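You operate a simulated robot arm through the tools that you are given. There is no shell and no other tool. Be economical: measure what you need, move in short steps, check, and stop when the job is done.

Carry out the task below with a simulated two-armed robot. There is one attempt and no reset: what you move stays moved.

TASK
Take the pink collar and leave it on the black divider plate. Put one of the round dice from the trough end of bench 2 on the shelf of the green gate stand. Put the weight card that says "0.600 KG" from the trough end of bench 2 on the seat of the wooden stool and the weight card that says "0.300 KG" on the shelf of the red gate stand. Put the filter brush on the middle of bench 2. Put the blue hopper in the grey box. Do these in any order. Set down upright: pink collar.
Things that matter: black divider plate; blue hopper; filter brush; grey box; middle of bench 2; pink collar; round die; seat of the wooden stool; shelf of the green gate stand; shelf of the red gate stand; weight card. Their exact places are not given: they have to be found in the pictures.

Only the result counts: the job must be done as asked and must still hold three seconds after the hand-in. Knocking over, shifting, dropping, spilling or breaking anything else fails it.

THE ROBOT
Two 7-joint arms with two-finger parallel grippers on one trunk, on a base that drives. Base frame: it is fixed to the floor where the robot stands at the start and does not move with it; the origin is under the middle of the robot, x ahead of it, y to its left, z up. Units: m, degrees, N and s.
The left shoulder is at the start at [0.05, 0.177, 1.054], the right one opposite. With the tool pointing down near the work surface each hand reaches from about 0.22 to 0.7 m from the robot's upright axis, wherever it stands, measured 20 degrees to its own side. Places, roughly: black divider plate (25x15x1 cm) [2.3, 0.8, 0.9]; blue hopper (10x10x21 cm) [2.5, 1.4, 1]; filter brush (8x4x6 cm) [2.6, 1.2, 0.9]; grey box (40x20x9 cm) [2.3, 1.2, 0.9]; middle of bench 2 [2.4, 2.7, 0.9]; pink collar (6x6x9 cm) [0.5, -0.2, 0.8]; round die (6x6x4 cm) [2.4, -0.2, 0.9]; seat of the wooden stool [-0.7, 0.6, 0.5]; shelf of the green gate stand [-1.7, 2.4, 0.9]; shelf of the red gate stand [0.6, 2.4, 0.9]; weight card [2.25, 0, 1]. Payload 3.43 kg a hand.
The TCP of each hand is the grasp point between the finger pads, 0.034 m short of the fingertips. In the tool frame z runs along the fingers and y along their closing line. The gripper opens to 0.128 m. The fingers are 0.024 m wide and 0.012 m thick; the gripper's body (0.048 by 0.13 m) begins 0.096 m behind the TCP.
Orientation is told as [roll, pitch, yaw] about the base's x, y, z axes, in that order, counted from this pose: with the fingers straight down and closing along the base's y, the tool's x points along the base's -x, its y along +y and its z along -z.

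THE INTERFACE
- The arms move only by the tool servo_tool. It takes "left_rows", "right_rows" or both (then of equal length, played together; a hand with none holds still); each is a list of rows, each a list of 7 numbers: the shift along the tool's x, y, z in units of 250 mm (1.0 is 250 mm), then the turn, a rotation vector about the tool's x, y, z in units of 120 degrees (1.0 is 120 degrees), then the opening, from 0 (shut) to 1 (fully open). In form: [[tx, ty, tz, wx, wy, wz, fingers], ...]. A call has 1 to 8 rows; each row is the pose to reach, as a shift and turn from the pose commanded when the call began, along the tool's axes at that moment. A call with a number of a shift or a turn outside -1 to 1 is refused whole. Each row takes 0.2 s and may step no farther than 0.05 m and 8.6 degrees from the row before; otherwise, or with a gripper value out of range, the whole call is refused. Where a pose cannot be reached the arm comes as near as it can. A force on the tool above 40 N (or 10 N above the force at the start of the call, whichever is more), or a blocked arm, ends the call early, and 0.2 s more pass. Each finger travels about 0.108 m/s and halts on what it meets, pressing with about 24 N; the grip force reading is that of the motor and also rises with nothing between the fingers. The clock runs only during rows and for 0.2 s after the last one: add rows that repeat a pose to give the fingers time. It gives the time, the measured TCP pose, the force on the tool (base axes), the opening and the grip force at its end, in the units of the frame above (readings bear some noise), with the torque about the TCP (base axes, N m) and any sound that the robot's microphone picked up.
- Cameras (640 x 400 px; columns grow to the right, rows downward): "scene" is now at [0.1249, 0.0664, 1.2075]; the picture's right is [0.78, -0.63, 0.00], its down [-0.41, -0.51, -0.76] and it looks along [0.48, 0.59, -0.65] (base axes); focal length 214 px, centre (320, 200). "left" rides on the left gripper at [0.076, 0.011, -0.16] in its tool frame; the picture's right is [-0.15, 0.99, 0.00], its down [-0.88, -0.13, -0.46] and it looks along [-0.45, -0.07, 0.89] (tool axes); focal length 234 px, centre (320, 200). "right" rides on the right gripper at [0.076, -0.011, -0.16] in its tool frame; the picture's right is [0.15, 0.99, 0.00], its down [-0.88, 0.13, -0.46] and it looks along [-0.45, 0.07, 0.89] (tool axes); focal length 234 px, centre (320, 200).
- capture(camera): a new picture of that camera. It takes no simulated time.
- lift_body(by): slides the trunk up (or, below 0, down) by that many m; the arms and the scene camera ride with it, the base frame stays. It gives what a move gives, with no picture.
- drive_base(legs): drives the robot by 1 to 6 legs, each [ahead, turn to the left] in m and degrees, along the robot's own axes; the way and the turn of a leg run together, so that a leg with both is an arc; at most 1.5 m and 180 degrees a leg. The arms and the cameras ride along, it lands a little off, and it stops where it bumps. It gives what a move gives.
- aim_head(pan, tilt): turns the head with the scene camera to pan (to the left, within 80 degrees either way) and tilt (down, from -29 to 69), counted from straight ahead of the robot. It gives what a move gives.
- measure_at(camera, pixels): there is no depth. For up to 12 entries [column, row, z] of the newest picture of that camera ("zoom" is the newest enlarged one), the place [x, y] in the base frame at which the ray of that pixel passes the height z, good to about 0.002 m. It takes no simulated time.
- close_up(camera, box): a new picture of the part [left, top, right, bottom] of that camera's present view, enlarged. It takes no simulated time.
- hand_in(): hands the job in; it is judged then, once.

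Keep the steps short. Do not move on a guess: measure, check each grasp and each placing, and mend mistakes. In all there are 124 turns and 128 pictures (those below and enlarged ones count). Leave the grippers open and the arms clear of the work at the hand-in unless told otherwise, and finish with a single line.

The tools are called after ">>>" as name(argument=value, ...) on one line, values as JSON. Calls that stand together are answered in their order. servo_tool: Moves the arms, as the interface text tells. Its arguments: {"type":"object","properties":{"left_rows":{"type":"array"},"right_rows":{"type":"array"}},"required":[]} The other tools are called the same way: lift_body (by) slides the trunk up or down; drive_base (legs) drives the base; aim_head (pan, tilt) turns the head that bears the scene camera; capture (camera) takes a picture; measure_at (camera, pixels) gives the place at which the rays of pixels pass given heights; close_up (camera, box) takes an enlarged picture of a part of a camera's view; hand_in () hands the job in.

At the start:

```text
t: 0.0
left_tcp_pos: [0.3255, 0.3472, 1.0568]
left_ee_rot: [0.0, 0.0, 0.1]
left_force: [-0.3, -0.2, -0.3]
left_wrist_torque: [-0.01, 0.0, 0.01]
left_width: 0.128
left_finger_force: 0.1
right_tcp_pos: [0.4347, 0.071, 1.0823]
right_ee_rot: [0.1, 0.1, 0.0]
right_force: [-0.6, -0.4, 0.5]
right_wrist_torque: [0.0, -0.02, 0.01]
right_width: 0.1279
right_finger_force: 0.0
trunk travel left (down, up): [-0.225, 0.176]
robot x, y, heading: [-0.0001, -0.0015, -0.0]
head pan, tilt: [51.0, 40.6]
```

scene: 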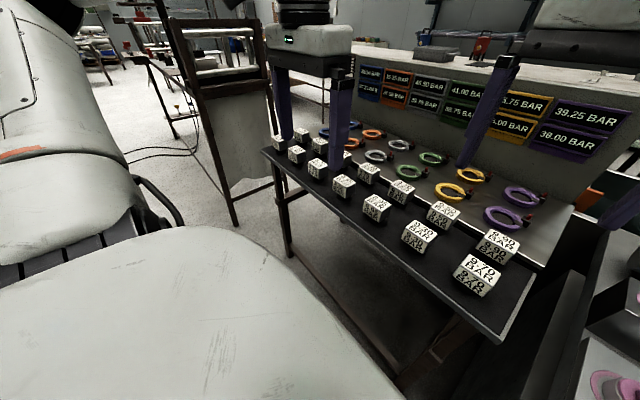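
right: 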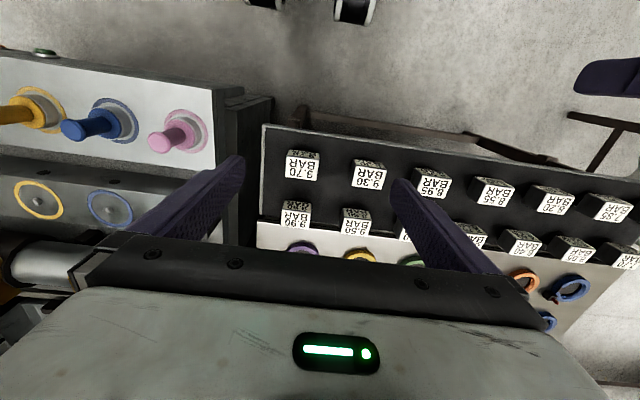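
left: 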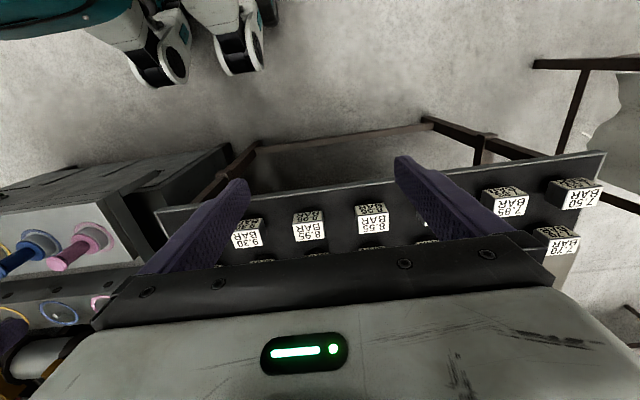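

I start by looking ahead and right to find the pink collar.

>>> aim_head(pan=-25, tilt=40)

>>> capture(camera="scene")

>>> aim_head(pan=10, tilt=15)

>>> capture(camera="scene")

```text
t: 1.5
left_tcp_pos: [0.3246, 0.3457, 1.0572]
left_ee_rot: [0.0, 0.0, 0.1]
left_force: [0.3, 0.8, -0.8]
left_wrist_torque: [-0.01, 0.04, -0.04]
left_width: 0.1279
left_finger_force: 0.0
right_tcp_pos: [0.4345, 0.0713, 1.083]
right_ee_rot: [0.0, 0.0, 0.0]
right_force: [-0.1, 0.3, 0.0]
right_wrist_torque: [-0.02, 0.02, -0.03]
right_width: 0.1281
right_finger_force: 0.1
trunk travel left (down, up): [-0.225, 0.176]
robot x, y, heading: [0.001, -0.0002, -0.0]
head pan, tilt: [-25.0, 40.0]
```

```text
124 pictures are left
```

scene: 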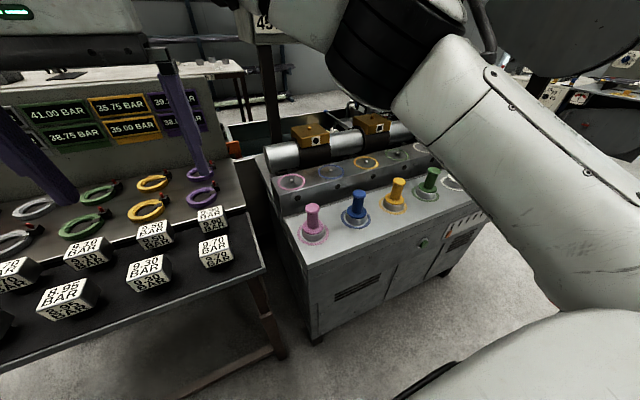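

```text
t: 2.5
left_tcp_pos: [0.3264, 0.346, 1.0566]
left_ee_rot: [0.1, 0.0, 0.1]
left_force: [0.0, -1.3, 0.5]
left_wrist_torque: [0.0, 0.01, 0.01]
left_width: 0.1281
left_finger_force: 0.0
right_tcp_pos: [0.4347, 0.0709, 1.083]
right_ee_rot: [0.0, 0.0, 0.0]
right_force: [-0.2, 0.8, 1.0]
right_wrist_torque: [-0.03, -0.01, 0.0]
right_width: 0.1281
right_finger_force: 0.0
trunk travel left (down, up): [-0.225, 0.176]
robot x, y, heading: [0.0005, 0.0009, -0.0]
head pan, tilt: [10.0, 15.0]
```

```text
123 pictures are left
```

scene: 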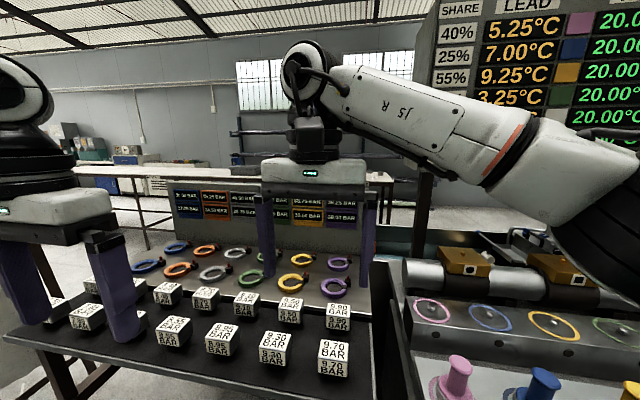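

I aim at the pink collar for a closer look.

>>> aim_head(pan=-25, tilt=45)

>>> close_up(camera="scene", box=[220, 130, 420, 255])

>>> close_up(camera="right", box=[0, 40, 320, 240])

```text
t: 3.5
left_tcp_pos: [0.3253, 0.3455, 1.0561]
left_ee_rot: [0.0, 0.0, 0.0]
left_force: [0.5, 0.0, 0.2]
left_wrist_torque: [-0.01, -0.02, 0.01]
left_width: 0.1279
left_finger_force: 0.0
right_tcp_pos: [0.4345, 0.0719, 1.083]
right_ee_rot: [0.0, 0.0, 0.0]
right_force: [-0.8, -0.1, 0.9]
right_wrist_torque: [-0.03, 0.06, 0.01]
right_width: 0.1282
right_finger_force: 0.1
trunk travel left (down, up): [-0.225, 0.176]
robot x, y, heading: [0.0003, 0.0013, -0.0]
head pan, tilt: [-25.0, 45.0]
```

```text
3.20 times, centred on (320, 192) of scene
```

zoom: 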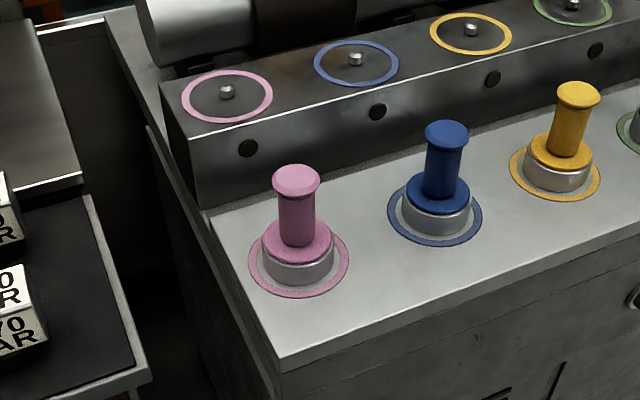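

```text
2.00 times, centred on (160, 140) of right
```

zoom: 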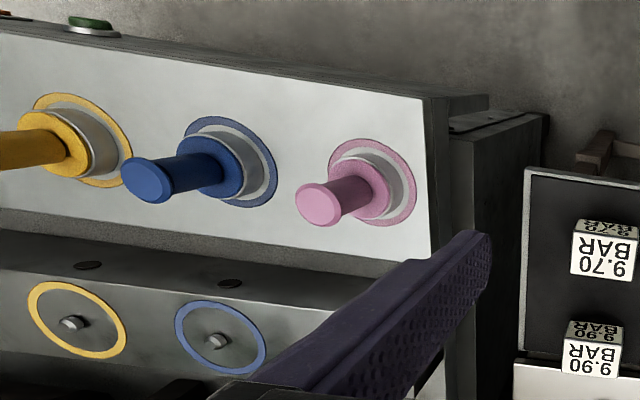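

>>> capture(camera="scene")

>>> measure_at(camera="scene", pixels=[[312.5, 186, 0.85], [312.5, 186, 0.9], [312.5, 186, 0.95], [312.5, 186, 1.0], [313, 205, 0.8], [313, 205, 0.85], [313, 205, 0.9]])

>>> measure_at(camera="zoom", pixels=[[318, 205, 0.85], [318, 205, 0.9], [318, 205, 0.95], [318, 205, 1.0], [372, 178, 0.8], [372, 178, 0.85], [372, 178, 0.9]])

```text
120 pictures are left
```

scene: 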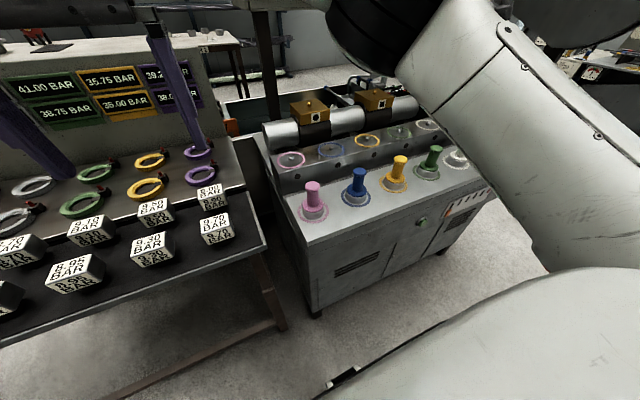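

```text
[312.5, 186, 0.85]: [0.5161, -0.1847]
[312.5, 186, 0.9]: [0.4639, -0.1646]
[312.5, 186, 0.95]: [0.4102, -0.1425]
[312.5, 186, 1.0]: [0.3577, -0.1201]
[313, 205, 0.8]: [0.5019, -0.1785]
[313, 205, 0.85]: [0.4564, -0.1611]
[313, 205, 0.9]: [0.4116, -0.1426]
```

```text
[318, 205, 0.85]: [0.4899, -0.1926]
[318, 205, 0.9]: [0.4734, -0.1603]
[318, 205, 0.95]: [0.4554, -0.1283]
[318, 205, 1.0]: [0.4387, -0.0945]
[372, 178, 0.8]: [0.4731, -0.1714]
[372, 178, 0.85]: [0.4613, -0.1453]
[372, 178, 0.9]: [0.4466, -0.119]
```

The pink collar's top is at about [0.478, -0.169, 0.887] (both cameras agree). I move the right hand above it with the gripper half open.

>>> servo_tool(right_rows=[[-0.03, -0.16, 0.055, 0, 0, 0, 0.55], [-0.06, -0.32, 0.11, 0, 0, 0, 0.55], [-0.09, -0.48, 0.165, 0, 0, 0, 0.55], [-0.12, -0.64, 0.22, 0, 0, 0, 0.55], [-0.15, -0.8, 0.275, 0, 0, 0, 0.55], [-0.175, -0.96, 0.332, 0, 0, 0, 0.55], [-0.175, -0.96, 0.332, 0, 0, 0, 0.55]])

>>> capture(camera="right")

>>> capture(camera="scene")

```text
t: 5.1
left_tcp_pos: [0.3241, 0.347, 1.0563]
left_ee_rot: [0.0, -0.1, 0.1]
left_force: [0.2, -0.6, 0.3]
left_wrist_torque: [0.02, -0.03, 0.03]
left_width: 0.1279
left_finger_force: 0.0
right_tcp_pos: [0.479, -0.169, 0.9988]
right_ee_rot: [0.1, 0.0, 0.0]
right_force: [-0.8, 0.3, 0.1]
right_wrist_torque: [-0.03, 0.02, 0.01]
right_width: 0.0707
right_finger_force: 0.1
trunk travel left (down, up): [-0.225, 0.176]
robot x, y, heading: [0.0022, 0.0014, 0.2]
head pan, tilt: [-25.0, 45.0]
```

```text
119 pictures are left
```

right: 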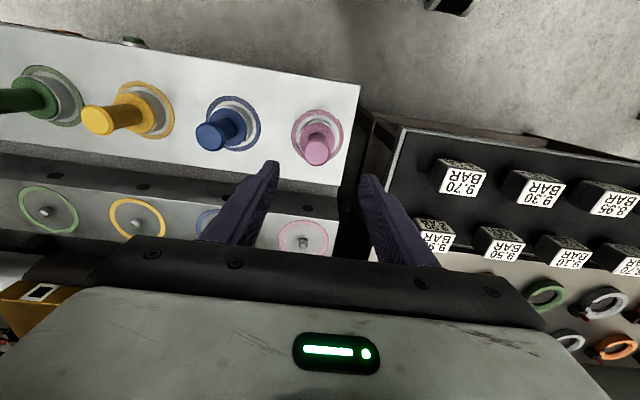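

```text
118 pictures are left
```

scene: 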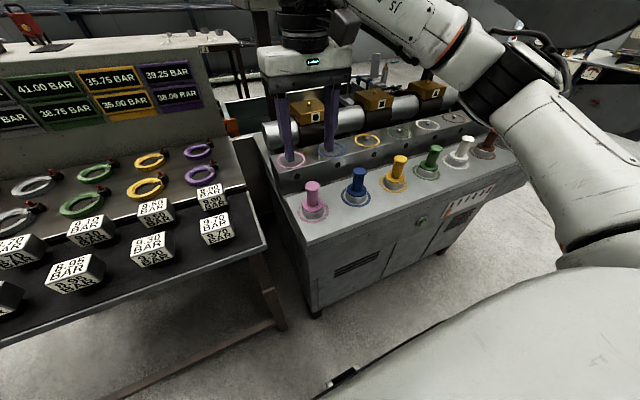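

>>> measure_at(camera="right", pixels=[[317, 154, 0.887], [317, 154, 0.86], [317, 154, 0.91], [317, 127, 0.82], [317, 127, 0.83]])

>>> measure_at(camera="scene", pixels=[[312, 187, 0.887], [312, 187, 0.86], [312, 187, 0.91], [356, 173, 0.887], [314, 207, 0.82], [290, 160, 0.96]])

>>> close_up(camera="right", box=[240, 80, 400, 180])

```text
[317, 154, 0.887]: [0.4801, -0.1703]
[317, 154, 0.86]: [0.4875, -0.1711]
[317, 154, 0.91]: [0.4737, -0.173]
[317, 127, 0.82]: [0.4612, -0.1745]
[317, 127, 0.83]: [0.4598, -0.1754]
```

```text
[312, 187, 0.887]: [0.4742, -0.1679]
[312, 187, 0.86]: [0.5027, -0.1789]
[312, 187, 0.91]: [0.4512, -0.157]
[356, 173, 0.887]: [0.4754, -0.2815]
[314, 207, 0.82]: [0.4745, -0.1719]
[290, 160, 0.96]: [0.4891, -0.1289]
```

```text
4.00 times, centred on (320, 130) of right
```

zoom: 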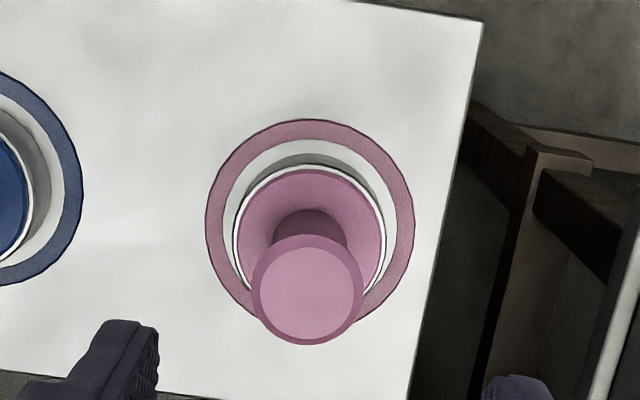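

Consistent; blue is 0.11 m away, so there is room. Descend 0.12 and close.

>>> servo_tool(right_rows=[[0, 0, 0.16, 0, 0, 0, 0.55], [0, -0.004, 0.32, 0, 0, 0, 0.55], [0, -0.004, 0.476, 0, 0, 0, 0.55], [0, -0.004, 0.476, 0, 0, 0, 0.55], [0, -0.004, 0.476, 0, 0, 0, 0], [0, -0.004, 0.476, 0, 0, 0, 0], [0, -0.004, 0.476, 0, 0, 0, 0]])

>>> capture(camera="right")

```text
t: 6.7
left_tcp_pos: [0.3249, 0.3466, 1.0562]
left_ee_rot: [0.0, 0.0, 0.1]
left_force: [1.4, -0.3, 0.4]
left_wrist_torque: [0.01, -0.03, -0.02]
left_width: 0.1281
left_finger_force: 0.2
right_tcp_pos: [0.4801, -0.1707, 0.8817]
right_ee_rot: [0.0, 0.0, 0.0]
right_force: [0.5, 0.0, 1.0]
right_wrist_torque: [0.02, -0.06, -0.01]
right_width: 0.0332
right_finger_force: 23.5
trunk travel left (down, up): [-0.225, 0.176]
robot x, y, heading: [-0.0001, 0.0006, 0.4]
head pan, tilt: [-25.0, 45.0]
```

```text
116 pictures are left
```

right: 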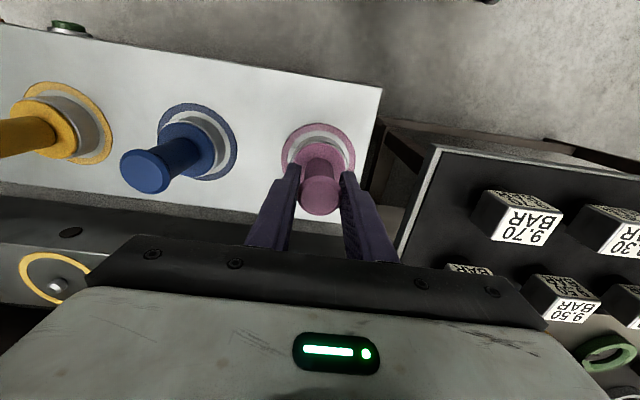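

Gripped (0.033 m). Lift straight up.

>>> servo_tool(right_rows=[[0, 0, -0.1, 0, 0, 0, 0], [0, 0, -0.25, 0, 0, 0, 0], [0, 0, -0.4, 0, 0, 0, 0], [0, 0, -0.6, 0, 0, 0, 0], [0, 0, -0.8, 0, 0, 0, 0], [0, 0, -0.9, 0, 0, 0, 0]])

>>> capture(camera="right")

```text
t: 8.1
left_tcp_pos: [0.3244, 0.3465, 1.0566]
left_ee_rot: [0.0, 0.0, 0.2]
left_force: [-0.6, 0.5, -1.1]
left_wrist_torque: [0.0, 0.0, 0.0]
left_width: 0.1281
left_finger_force: 0.1
right_tcp_pos: [0.4779, -0.1699, 1.1073]
right_ee_rot: [-0.1, 0.0, 0.0]
right_force: [-0.8, 0.3, -0.8]
right_wrist_torque: [-0.03, -0.02, 0.01]
right_width: 0.0331
right_finger_force: 23.9
trunk travel left (down, up): [-0.225, 0.176]
robot x, y, heading: [0.002, 0.0019, 0.1]
head pan, tilt: [-25.0, 45.0]
```

```text
115 pictures are left
```

right: 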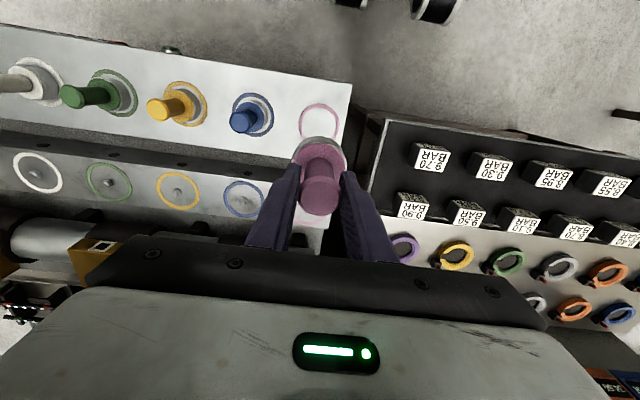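

Collar lifted. Pull it in toward the body and look around to plan the drive.

>>> servo_tool(right_rows=[[0.18, 0, 0, 0, 0, 0, 0], [0.36, 0, 0, 0, 0, 0, 0], [0.54, 0, 0, 0, 0, 0, 0], [0.62, 0, 0, 0, 0, 0, 0]])

>>> aim_head(pan=0, tilt=10)

>>> capture(camera="scene")

>>> aim_head(pan=75, tilt=25)

>>> capture(camera="scene")

>>> aim_head(pan=-75, tilt=25)

>>> capture(camera="scene")

```text
t: 9.1
left_tcp_pos: [0.3253, 0.3459, 1.0568]
left_ee_rot: [0.0, 0.0, 0.2]
left_force: [0.1, 0.2, 0.6]
left_wrist_torque: [0.01, -0.01, 0.02]
left_width: 0.128
left_finger_force: 0.2
right_tcp_pos: [0.3228, -0.1698, 1.1072]
right_ee_rot: [0.0, 0.0, -0.1]
right_force: [-0.1, -0.6, -1.7]
right_wrist_torque: [-0.01, 0.01, -0.01]
right_width: 0.0334
right_finger_force: 23.7
trunk travel left (down, up): [-0.225, 0.176]
robot x, y, heading: [-0.0015, 0.0057, 0.0]
head pan, tilt: [-25.0, 45.0]
```

```text
t: 10.1
left_tcp_pos: [0.3247, 0.3467, 1.056]
left_ee_rot: [0.0, 0.0, 0.2]
left_force: [0.8, -0.9, 0.7]
left_wrist_torque: [0.0, -0.01, 0.01]
left_width: 0.128
left_finger_force: 0.1
right_tcp_pos: [0.3241, -0.1699, 1.1067]
right_ee_rot: [-0.1, 0.0, 0.0]
right_force: [-0.3, -0.3, -2.2]
right_wrist_torque: [-0.01, 0.01, -0.01]
right_width: 0.0334
right_finger_force: 23.5
trunk travel left (down, up): [-0.225, 0.176]
robot x, y, heading: [0.0043, -0.0025, 0.1]
head pan, tilt: [0.0, 10.0]
```

```text
114 pictures are left
```

scene: 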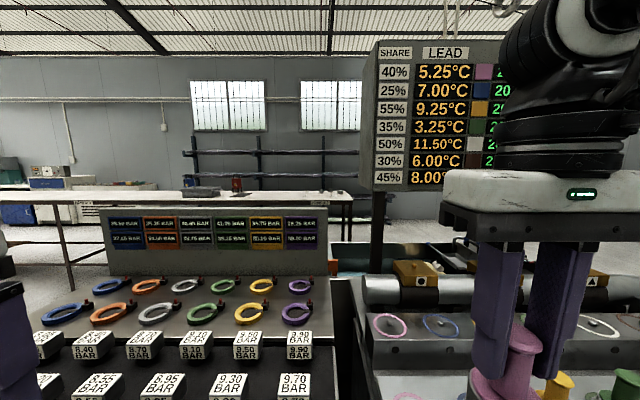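

```text
t: 11.6
left_tcp_pos: [0.3248, 0.3466, 1.057]
left_ee_rot: [0.0, 0.0, 0.1]
left_force: [-0.1, 0.3, 0.1]
left_wrist_torque: [-0.04, -0.02, -0.01]
left_width: 0.1282
left_finger_force: 0.0
right_tcp_pos: [0.3249, -0.1692, 1.1072]
right_ee_rot: [0.0, 0.0, 0.0]
right_force: [-0.2, 0.0, -1.5]
right_wrist_torque: [-0.01, 0.0, -0.02]
right_width: 0.0335
right_finger_force: 23.9
trunk travel left (down, up): [-0.225, 0.176]
robot x, y, heading: [-0.0024, 0.0015, 0.2]
head pan, tilt: [75.0, 25.0]
```

```text
113 pictures are left
```

scene: 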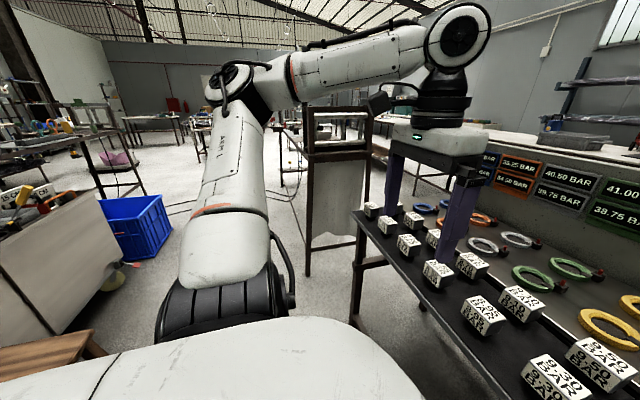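

```text
t: 13.9
left_tcp_pos: [0.3243, 0.347, 1.0577]
left_ee_rot: [0.0, -0.1, 0.1]
left_force: [-0.2, -0.5, 0.4]
left_wrist_torque: [0.02, 0.01, 0.0]
left_width: 0.128
left_finger_force: 0.1
right_tcp_pos: [0.3234, -0.169, 1.1064]
right_ee_rot: [0.0, 0.0, 0.1]
right_force: [0.0, 0.0, -1.4]
right_wrist_torque: [0.0, 0.04, 0.03]
right_width: 0.0331
right_finger_force: 24.7
trunk travel left (down, up): [-0.225, 0.176]
robot x, y, heading: [-0.0009, -0.0, -0.0]
head pan, tilt: [-75.0, 25.0]
```

```text
112 pictures are left
```

scene: 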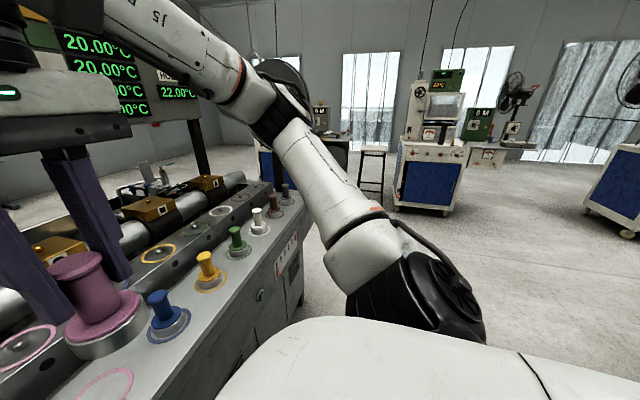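

Need the floor layout on the left: gap between table and the framed board.

>>> aim_head(pan=55, tilt=25)

>>> capture(camera="scene")

>>> close_up(camera="scene", box=[0, 0, 320, 200])

```text
t: 16.0
left_tcp_pos: [0.3243, 0.3464, 1.0568]
left_ee_rot: [0.0, 0.0, 0.2]
left_force: [-0.4, -0.2, -0.6]
left_wrist_torque: [-0.02, 0.04, -0.02]
left_width: 0.1279
left_finger_force: 0.0
right_tcp_pos: [0.3244, -0.1687, 1.1067]
right_ee_rot: [-0.1, -0.1, -0.1]
right_force: [-0.9, 0.1, -2.3]
right_wrist_torque: [-0.01, 0.04, 0.0]
right_width: 0.0332
right_finger_force: 23.8
trunk travel left (down, up): [-0.225, 0.176]
robot x, y, heading: [-0.0024, 0.0007, -0.1]
head pan, tilt: [55.0, 25.0]
```

```text
111 pictures are left
```

scene: 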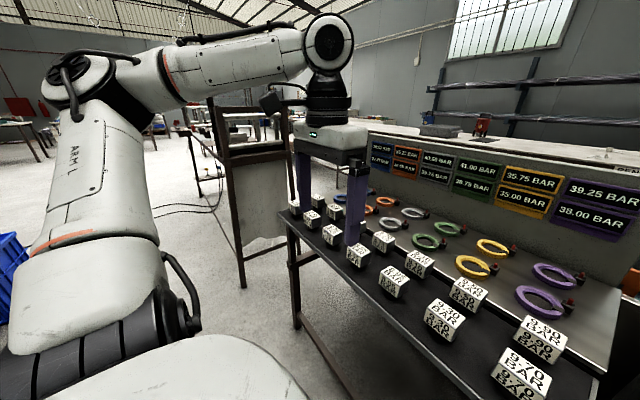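

```text
2.00 times, centred on (160, 100) of scene
```

zoom: 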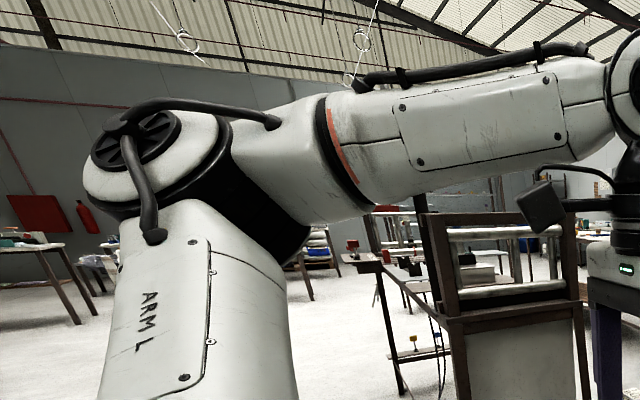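

>>> measure_at(camera="scene", pixels=[[243, 287, 0], [297, 327, 0], [218, 250, 0], [280, 210, 0.75], [640, 345, 0.75], [640, 172, 0.9], [390, 128, 0.9], [300, 240, 0], [170, 205, 0], [15, 320, 0], [222, 130, 1.0]])

>>> aim_head(pan=20, tilt=0)

>>> close_up(camera="scene", box=[120, 130, 480, 355])

```text
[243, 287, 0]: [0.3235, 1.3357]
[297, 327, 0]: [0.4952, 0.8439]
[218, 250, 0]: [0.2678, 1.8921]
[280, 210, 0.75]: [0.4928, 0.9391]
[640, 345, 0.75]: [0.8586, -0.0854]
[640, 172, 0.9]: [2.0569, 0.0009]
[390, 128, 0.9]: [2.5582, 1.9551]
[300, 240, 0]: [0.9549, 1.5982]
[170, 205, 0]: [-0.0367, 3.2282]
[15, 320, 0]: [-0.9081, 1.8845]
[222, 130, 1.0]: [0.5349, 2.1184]
```

```text
t: 17.1
left_tcp_pos: [0.3243, 0.3472, 1.0564]
left_ee_rot: [0.0, -0.1, 0.2]
left_force: [-0.7, -0.6, -0.1]
left_wrist_torque: [0.01, -0.08, -0.01]
left_width: 0.1279
left_finger_force: 0.1
right_tcp_pos: [0.3245, -0.1689, 1.106]
right_ee_rot: [0.0, -0.1, 0.0]
right_force: [0.2, -0.4, -1.2]
right_wrist_torque: [0.03, -0.02, 0.01]
right_width: 0.0334
right_finger_force: 24.0
trunk travel left (down, up): [-0.225, 0.176]
robot x, y, heading: [-0.0007, 0.003, -0.3]
head pan, tilt: [20.0, 0.0]
```

```text
1.78 times, centred on (300, 242) of scene
```

zoom: 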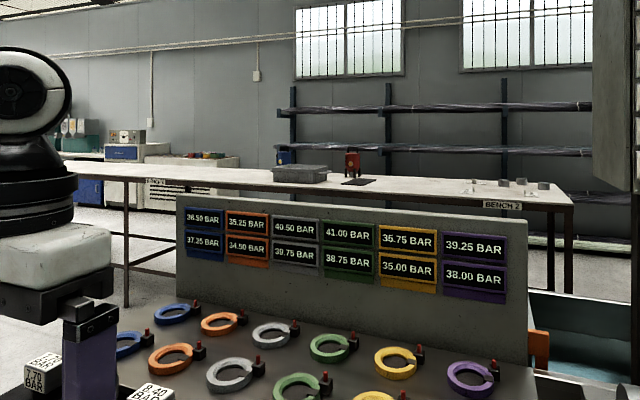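

Bench 2 runs along y at x≈2.05+. The left gap is narrow (~0.4 m), so I plan to go round the machine on the right. Back up a little, turn right, look.

>>> drive_base(legs=[[-0.2, 0], [0, -90]])

>>> aim_head(pan=35, tilt=20)

>>> capture(camera="scene")

>>> measure_at(camera="scene", pixels=[[320, 300, 0], [320, 200, 0], [320, 170, 0], [200, 200, 0], [450, 200, 0], [320, 140, 0]])

```text
t: 22.5
left_tcp_pos: [0.1441, -0.3249, 1.0567]
left_ee_rot: [0.0, 0.0, -90.0]
left_force: [0.7, 0.6, -1.1]
left_wrist_torque: [-0.02, -0.01, 0.0]
left_width: 0.128
left_finger_force: 0.1
right_tcp_pos: [-0.3705, -0.3243, 1.1066]
right_ee_rot: [0.0, 0.0, -90.1]
right_force: [0.6, 1.1, -0.8]
right_wrist_torque: [0.01, -0.01, -0.02]
right_width: 0.033
right_finger_force: 24.3
trunk travel left (down, up): [-0.225, 0.176]
robot x, y, heading: [-0.2017, 0.0014, -90.0]
head pan, tilt: [20.0, 0.0]
```

```text
t: 23.3
left_tcp_pos: [0.1452, -0.326, 1.0561]
left_ee_rot: [0.0, 0.0, -89.8]
left_force: [0.9, -0.4, -0.3]
left_wrist_torque: [-0.01, 0.02, 0.03]
left_width: 0.128
left_finger_force: 0.0
right_tcp_pos: [-0.3718, -0.3242, 1.1067]
right_ee_rot: [0.0, -0.1, -90.1]
right_force: [0.6, -0.4, -1.5]
right_wrist_torque: [0.01, 0.02, -0.03]
right_width: 0.0334
right_finger_force: 24.5
trunk travel left (down, up): [-0.225, 0.176]
robot x, y, heading: [-0.2003, 0.0017, -90.2]
head pan, tilt: [35.0, 20.0]
```

```text
108 pictures are left
```

scene: 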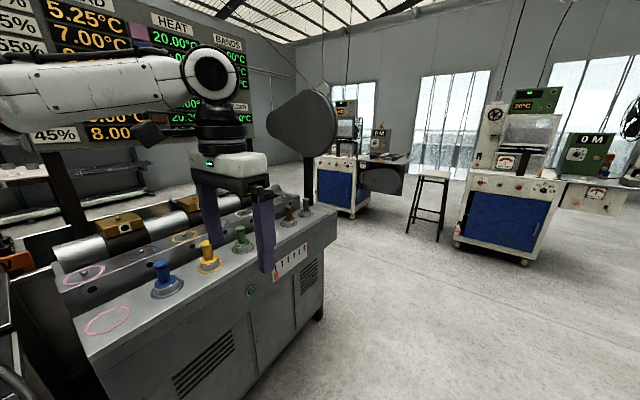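

```text
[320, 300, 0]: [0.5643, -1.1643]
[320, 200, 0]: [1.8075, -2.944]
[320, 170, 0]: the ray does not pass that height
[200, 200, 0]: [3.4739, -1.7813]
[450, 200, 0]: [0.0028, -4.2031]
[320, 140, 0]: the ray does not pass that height
```

Machine ends at about y=-1.1. Drive ahead 1.7 m along -y, then turn left and look.

>>> drive_base(legs=[[1.4, 0], [0.35, 0], [0, 90]])

>>> aim_head(pan=20, tilt=22)

>>> capture(camera="scene")

>>> measure_at(camera="scene", pixels=[[320, 350, 0], [320, 300, 0], [320, 250, 0], [320, 220, 0], [200, 250, 0], [450, 250, 0]])

```text
t: 35.9
left_tcp_pos: [0.1261, -1.4076, 1.0572]
left_ee_rot: [0.0, 0.0, -0.8]
left_force: [-0.1, 0.6, 0.1]
left_wrist_torque: [0.02, -0.01, 0.01]
left_width: 0.128
left_finger_force: 0.0
right_tcp_pos: [0.1177, -1.9227, 1.1063]
right_ee_rot: [0.1, -0.1, -0.8]
right_force: [0.4, -0.1, -1.3]
right_wrist_torque: [0.0, 0.0, 0.0]
right_width: 0.0334
right_finger_force: 24.4
trunk travel left (down, up): [-0.225, 0.176]
robot x, y, heading: [-0.2035, -1.7496, -0.5]
head pan, tilt: [35.0, 20.0]
```

```text
t: 36.7
left_tcp_pos: [0.1262, -1.408, 1.0571]
left_ee_rot: [0.0, -0.1, -0.8]
left_force: [0.3, 0.3, 0.4]
left_wrist_torque: [0.0, 0.0, 0.02]
left_width: 0.1279
left_finger_force: 0.1
right_tcp_pos: [0.1187, -1.9233, 1.1069]
right_ee_rot: [0.0, 0.0, -0.8]
right_force: [-0.9, -0.6, -1.8]
right_wrist_torque: [-0.02, 0.02, 0.04]
right_width: 0.0331
right_finger_force: 23.5
trunk travel left (down, up): [-0.225, 0.176]
robot x, y, heading: [-0.2064, -1.7502, -0.8]
head pan, tilt: [20.0, 22.0]
```

```text
107 pictures are left
```

scene: 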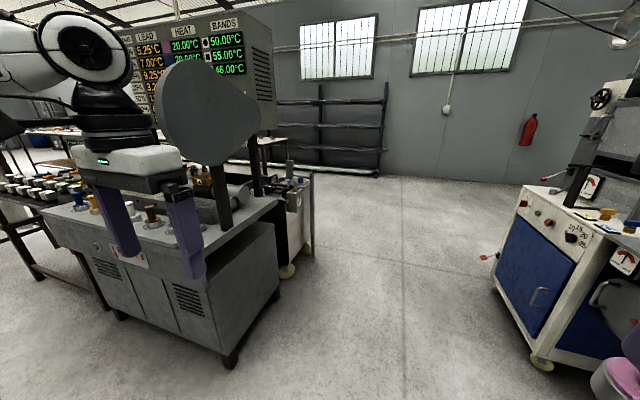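

```text
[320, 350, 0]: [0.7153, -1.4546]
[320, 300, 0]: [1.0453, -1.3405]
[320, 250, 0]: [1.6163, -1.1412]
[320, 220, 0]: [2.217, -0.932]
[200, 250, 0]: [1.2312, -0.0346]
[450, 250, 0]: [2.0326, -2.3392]
```

Free floor ahead. Drive 1.8 m ahead and turn left 90, look.

>>> drive_base(legs=[[1.4, 0], [0.4, 1], [0, 89]])

>>> aim_head(pan=0, tilt=22)

>>> capture(camera="scene")

>>> measure_at(camera="scene", pixels=[[320, 350, 0], [320, 300, 0], [320, 250, 0], [320, 220, 0], [200, 250, 0], [450, 250, 0]])

```text
t: 49.6
left_tcp_pos: [1.2791, -1.4503, 1.0572]
left_ee_rot: [0.0, 0.0, 88.1]
left_force: [-0.2, -0.6, -0.1]
left_wrist_torque: [0.03, -0.01, 0.02]
left_width: 0.1282
left_finger_force: 0.1
right_tcp_pos: [1.7955, -1.4678, 1.1056]
right_ee_rot: [0.0, 0.0, 88.2]
right_force: [-0.1, 0.6, -1.8]
right_wrist_torque: [0.02, 0.01, 0.0]
right_width: 0.0333
right_finger_force: 23.8
trunk travel left (down, up): [-0.225, 0.176]
robot x, y, heading: [1.6142, -1.7858, 88.1]
head pan, tilt: [20.0, 22.0]
```

```text
t: 50.5
left_tcp_pos: [1.2789, -1.4499, 1.0562]
left_ee_rot: [0.0, 0.0, 88.2]
left_force: [-0.4, -0.3, -0.5]
left_wrist_torque: [0.03, -0.02, 0.02]
left_width: 0.128
left_finger_force: 0.1
right_tcp_pos: [1.7935, -1.4677, 1.1051]
right_ee_rot: [0.0, 0.0, 88.0]
right_force: [0.2, 0.4, -1.9]
right_wrist_torque: [-0.03, 0.0, 0.01]
right_width: 0.0332
right_finger_force: 24.5
trunk travel left (down, up): [-0.225, 0.176]
robot x, y, heading: [1.6133, -1.7861, 88.1]
head pan, tilt: [0.0, 22.0]
```

```text
106 pictures are left
```

scene: 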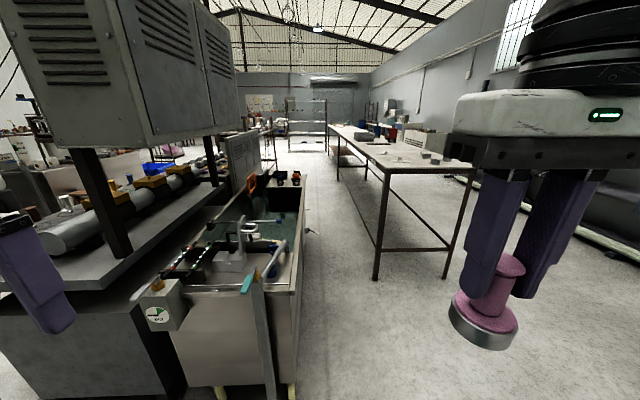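

```text
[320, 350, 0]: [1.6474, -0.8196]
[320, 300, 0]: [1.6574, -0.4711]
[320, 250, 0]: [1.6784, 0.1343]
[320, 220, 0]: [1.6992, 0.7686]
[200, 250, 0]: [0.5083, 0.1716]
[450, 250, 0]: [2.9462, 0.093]
```

The passage between the trough cart (x≲1.55) and bench leg (x≈2.1) is tight; I measure it with the head tilted down.

>>> aim_head(pan=0, tilt=42)

>>> capture(camera="scene")

>>> aim_head(pan=-20, tilt=15)

>>> close_up(camera="scene", box=[160, 130, 400, 280])

```text
t: 51.3
left_tcp_pos: [1.2774, -1.4506, 1.0563]
left_ee_rot: [-0.1, 0.0, 88.1]
left_force: [1.2, -0.8, 0.2]
left_wrist_torque: [0.02, 0.0, -0.01]
left_width: 0.128
left_finger_force: 0.1
right_tcp_pos: [1.7945, -1.4677, 1.1067]
right_ee_rot: [0.0, 0.0, 88.2]
right_force: [0.5, -0.6, -1.3]
right_wrist_torque: [-0.04, 0.02, -0.02]
right_width: 0.0331
right_finger_force: 23.6
trunk travel left (down, up): [-0.225, 0.176]
robot x, y, heading: [1.6181, -1.7842, 88.0]
head pan, tilt: [0.0, 42.0]
```

```text
105 pictures are left
```

scene: 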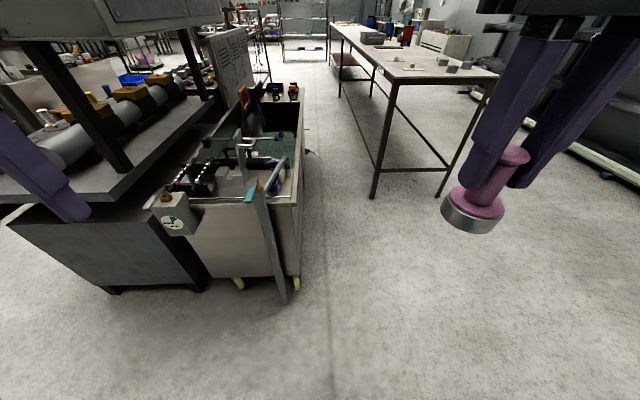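

```text
t: 52.2
left_tcp_pos: [1.2788, -1.4508, 1.0563]
left_ee_rot: [0.1, 0.0, 88.2]
left_force: [0.1, -0.6, 0.4]
left_wrist_torque: [-0.01, -0.02, 0.01]
left_width: 0.1281
left_finger_force: 0.0
right_tcp_pos: [1.7942, -1.4693, 1.1061]
right_ee_rot: [0.0, 0.0, 88.0]
right_force: [-0.3, -0.2, -2.1]
right_wrist_torque: [0.0, 0.0, -0.02]
right_width: 0.0333
right_finger_force: 24.0
trunk travel left (down, up): [-0.225, 0.176]
robot x, y, heading: [1.6116, -1.7878, 88.1]
head pan, tilt: [-20.0, 15.0]
```

```text
2.67 times, centred on (280, 205) of scene
```

zoom: 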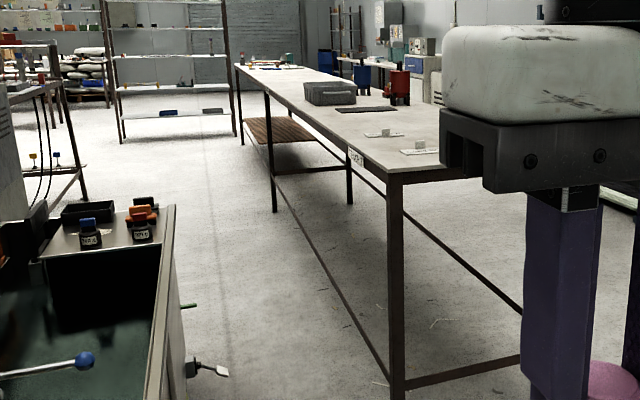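

>>> measure_at(camera="scene", pixels=[[297, 288, 0], [374, 197, 0], [439, 197, 0], [302, 180, 0.75], [302, 130, 0.75], [385, 80, 0.9], [497, 76, 0.9], [340, 97, 0], [370, 97, 0], [315, 153, 0.5], [628, 185, 0], [458, 95, 0]])

>>> close_up(camera="scene", box=[80, 200, 320, 350])

```text
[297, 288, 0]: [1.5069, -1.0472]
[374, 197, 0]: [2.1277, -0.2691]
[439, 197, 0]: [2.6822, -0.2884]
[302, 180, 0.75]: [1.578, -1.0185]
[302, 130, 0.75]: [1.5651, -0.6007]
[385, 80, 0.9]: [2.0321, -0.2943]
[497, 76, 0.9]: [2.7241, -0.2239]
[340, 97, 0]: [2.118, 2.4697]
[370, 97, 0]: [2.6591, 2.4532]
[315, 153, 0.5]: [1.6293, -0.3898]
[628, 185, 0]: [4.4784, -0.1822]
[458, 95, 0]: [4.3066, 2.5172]
```

```text
2.67 times, centred on (200, 275) of scene
```

zoom: 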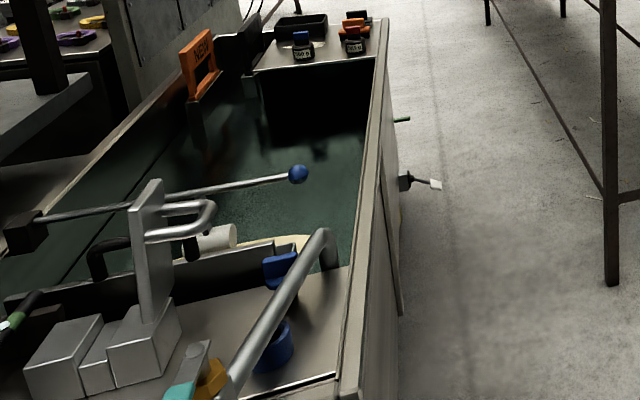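

The aisle is too narrow, but the wall side of bench 2 is 1.7 m wide. To know my base's footprint, I look at its wheels with the left camera.

>>> capture(camera="left")

>>> measure_at(camera="left", pixels=[[165, 80, 0], [240, 70, 0], [190, 35, 0.15], [265, 20, 0.15], [100, 30, 0.15], [50, 30, 0.3]])

```text
102 pictures are left
```

left: 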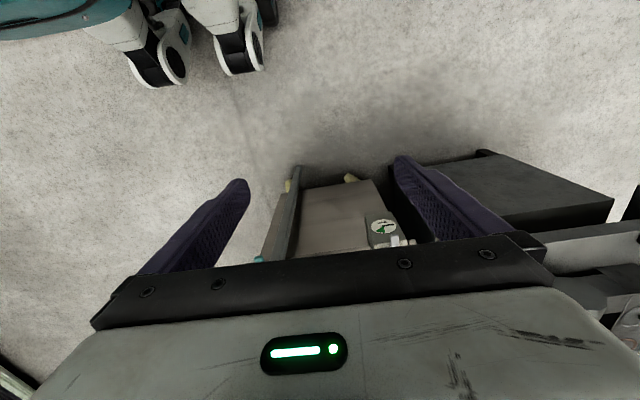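

```text
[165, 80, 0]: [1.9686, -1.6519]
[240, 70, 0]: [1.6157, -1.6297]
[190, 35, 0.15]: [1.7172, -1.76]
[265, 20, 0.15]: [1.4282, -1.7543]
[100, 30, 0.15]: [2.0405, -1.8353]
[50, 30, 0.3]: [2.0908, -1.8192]
```

Base front reaches only ~0.2 m ahead of the axis. Drive to x≈3.3, then north along the wall side to y≈1.0, and turn to face the bench.

>>> drive_base(legs=[[0, -88.1], [1.3, 0], [0.4, 0], [0, 90], [1.4, 0], [1.4, 0]])

>>> aim_head(pan=40, tilt=25)

>>> capture(camera="scene")

```text
t: 81.5
left_tcp_pos: [3.0358, 1.3472, 1.0564]
left_ee_rot: [0.0, 0.0, 88.6]
left_force: [0.6, -0.3, 0.1]
left_wrist_torque: [0.02, 0.01, 0.02]
left_width: 0.1282
left_finger_force: 0.0
right_tcp_pos: [3.551, 1.333, 1.1066]
right_ee_rot: [0.0, 0.0, 88.5]
right_force: [0.1, 0.3, -1.6]
right_wrist_torque: [-0.02, -0.01, 0.0]
right_width: 0.0332
right_finger_force: 23.9
trunk travel left (down, up): [-0.225, 0.176]
robot x, y, heading: [3.3739, 1.0124, 88.4]
head pan, tilt: [-20.0, 15.0]
```

```text
t: 82.8
left_tcp_pos: [3.0351, 1.3453, 1.0564]
left_ee_rot: [-0.1, 0.0, 88.6]
left_force: [-0.5, 0.4, 0.3]
left_wrist_torque: [-0.03, 0.0, -0.03]
left_width: 0.1282
left_finger_force: 0.1
right_tcp_pos: [3.5505, 1.3337, 1.1068]
right_ee_rot: [0.1, 0.0, 88.5]
right_force: [-0.5, -0.4, -0.5]
right_wrist_torque: [-0.02, 0.05, -0.04]
right_width: 0.033
right_finger_force: 24.1
trunk travel left (down, up): [-0.225, 0.176]
robot x, y, heading: [3.3699, 1.0119, 88.4]
head pan, tilt: [40.0, 25.0]
```

```text
101 pictures are left
```

scene: 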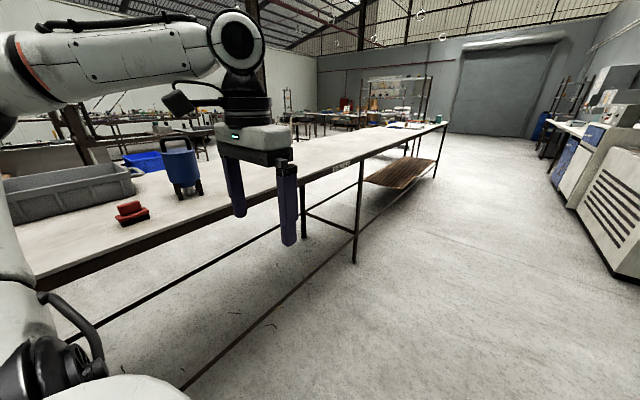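

I see the hopper, the red brush and the grey box on the bench. Back a bit, turn left to face the bench, approach to x≈3.07 and measure.

>>> drive_base(legs=[[-0.06, 0], [0, 91.6], [0.3, 0]])

>>> aim_head(pan=0, tilt=38)

>>> capture(camera="scene")

>>> measure_at(camera="scene", pixels=[[320, 200, 0.9], [320, 300, 0.9], [320, 370, 0.9], [200, 200, 0.9], [450, 200, 0.9]])

```text
t: 89.4
left_tcp_pos: [2.7485, 0.6, 1.0562]
left_ee_rot: [0.0, 0.0, -179.2]
left_force: [-1.5, 0.0, -0.2]
left_wrist_torque: [-0.01, 0.02, 0.03]
left_width: 0.128
left_finger_force: 0.1
right_tcp_pos: [2.7435, 1.1148, 1.1057]
right_ee_rot: [0.0, -0.1, -179.3]
right_force: [-1.0, -0.8, -1.4]
right_wrist_torque: [0.0, 0.01, 0.02]
right_width: 0.0333
right_finger_force: 23.5
trunk travel left (down, up): [-0.225, 0.176]
robot x, y, heading: [3.0695, 0.9511, -179.2]
head pan, tilt: [40.0, 25.0]
```

```text
t: 90.4
left_tcp_pos: [2.7483, 0.5999, 1.0562]
left_ee_rot: [0.0, 0.0, -179.2]
left_force: [1.0, -0.6, -0.8]
left_wrist_torque: [-0.01, 0.02, -0.03]
left_width: 0.1281
left_finger_force: 0.0
right_tcp_pos: [2.743, 1.1139, 1.1072]
right_ee_rot: [0.0, 0.0, -179.4]
right_force: [-0.2, -0.7, -0.7]
right_wrist_torque: [0.02, 0.0, -0.01]
right_width: 0.0333
right_finger_force: 23.9
trunk travel left (down, up): [-0.225, 0.176]
robot x, y, heading: [3.0699, 0.948, -179.3]
head pan, tilt: [0.0, 38.0]
```

```text
100 pictures are left
```

scene: 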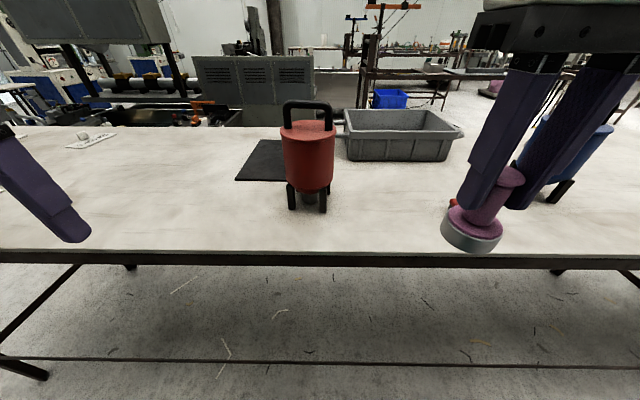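

```text
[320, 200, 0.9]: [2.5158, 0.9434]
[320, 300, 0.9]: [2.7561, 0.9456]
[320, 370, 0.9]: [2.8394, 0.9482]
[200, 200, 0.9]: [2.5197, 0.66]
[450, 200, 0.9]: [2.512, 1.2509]
```

>>> measure_at(camera="scene", pixels=[[235, 180, 0.91], [257, 140, 0.91], [284, 140, 0.91], [284, 181, 0.91], [307, 208, 0.9], [308, 128, 1.09], [349, 160, 0.9], [447, 161, 0.9], [343, 110, 0.99], [463, 135, 0.99], [308, 103, 1.11], [320, 258, 0.9]])

>>> close_up(camera="scene", box=[200, 80, 480, 255])

>>> capture(camera="right")

>>> capture(camera="left")

```text
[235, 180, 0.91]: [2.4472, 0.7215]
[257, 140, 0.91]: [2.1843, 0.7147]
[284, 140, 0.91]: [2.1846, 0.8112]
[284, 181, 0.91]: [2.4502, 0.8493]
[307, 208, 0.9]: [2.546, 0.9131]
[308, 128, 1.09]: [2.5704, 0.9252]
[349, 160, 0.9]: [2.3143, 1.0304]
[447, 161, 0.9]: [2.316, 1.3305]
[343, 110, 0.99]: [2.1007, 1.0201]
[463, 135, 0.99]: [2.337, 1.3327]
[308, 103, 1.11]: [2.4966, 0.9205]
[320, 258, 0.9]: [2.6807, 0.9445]
```

```text
2.29 times, centred on (340, 168) of scene
```

zoom: 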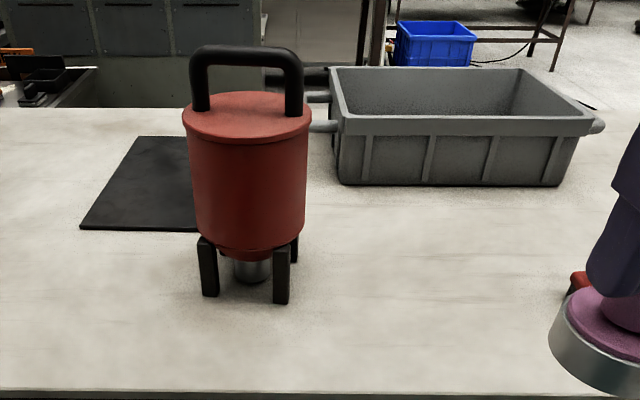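

```text
98 pictures are left
```

right: 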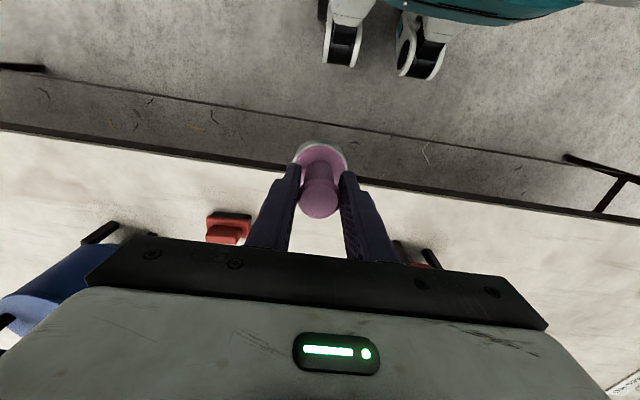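

```text
97 pictures are left
```

left: 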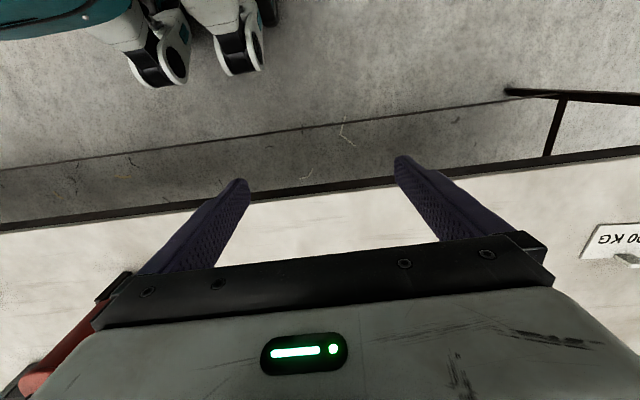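

The plate spans x 2.18–2.45, y 0.72–0.87; a red hopper stands in front at (2.52, 0.925). I shift the robot to y≈0.6 so the right arm comes clear of the red hopper.

>>> drive_base(legs=[[0, 89.3], [0.35, 0], [0, -90], [0.12, 0]])

>>> capture(camera="scene")

>>> close_up(camera="scene", box=[0, 60, 240, 210])

```text
t: 101.2
left_tcp_pos: [2.624, 0.2584, 1.0564]
left_ee_rot: [0.0, -0.1, 179.3]
left_force: [0.4, 0.8, -0.4]
left_wrist_torque: [-0.05, 0.04, 0.0]
left_width: 0.1281
left_finger_force: 0.0
right_tcp_pos: [2.6308, 0.7745, 1.1062]
right_ee_rot: [0.0, 0.0, 179.3]
right_force: [-0.5, -1.2, -1.5]
right_wrist_torque: [0.01, 0.03, -0.01]
right_width: 0.0333
right_finger_force: 23.6
trunk travel left (down, up): [-0.225, 0.176]
robot x, y, heading: [2.9491, 0.6, 179.2]
head pan, tilt: [0.0, 38.0]
```

```text
96 pictures are left
```

scene: 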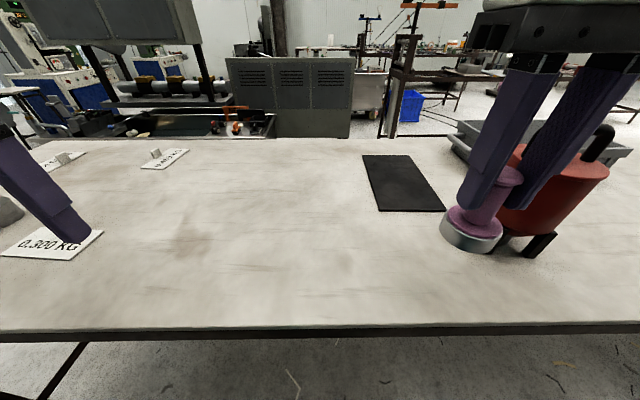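

```text
2.67 times, centred on (120, 135) of scene
```

zoom: 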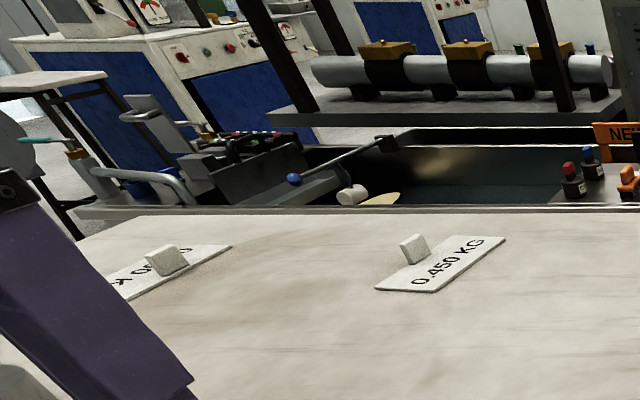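

>>> measure_at(camera="scene", pixels=[[362, 154, 0.91], [405, 155, 0.91], [445, 210, 0.91], [378, 211, 0.91], [506, 258, 0.9], [320, 328, 0.9], [52, 245, 0.9], [165, 158, 0.9], [60, 162, 0.9]])

```text
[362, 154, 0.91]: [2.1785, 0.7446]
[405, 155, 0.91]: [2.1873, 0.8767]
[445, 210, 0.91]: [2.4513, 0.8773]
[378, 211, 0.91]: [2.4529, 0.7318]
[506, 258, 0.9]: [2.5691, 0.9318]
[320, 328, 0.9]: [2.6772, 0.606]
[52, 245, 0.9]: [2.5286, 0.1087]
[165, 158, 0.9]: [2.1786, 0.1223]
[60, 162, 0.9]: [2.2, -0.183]
```

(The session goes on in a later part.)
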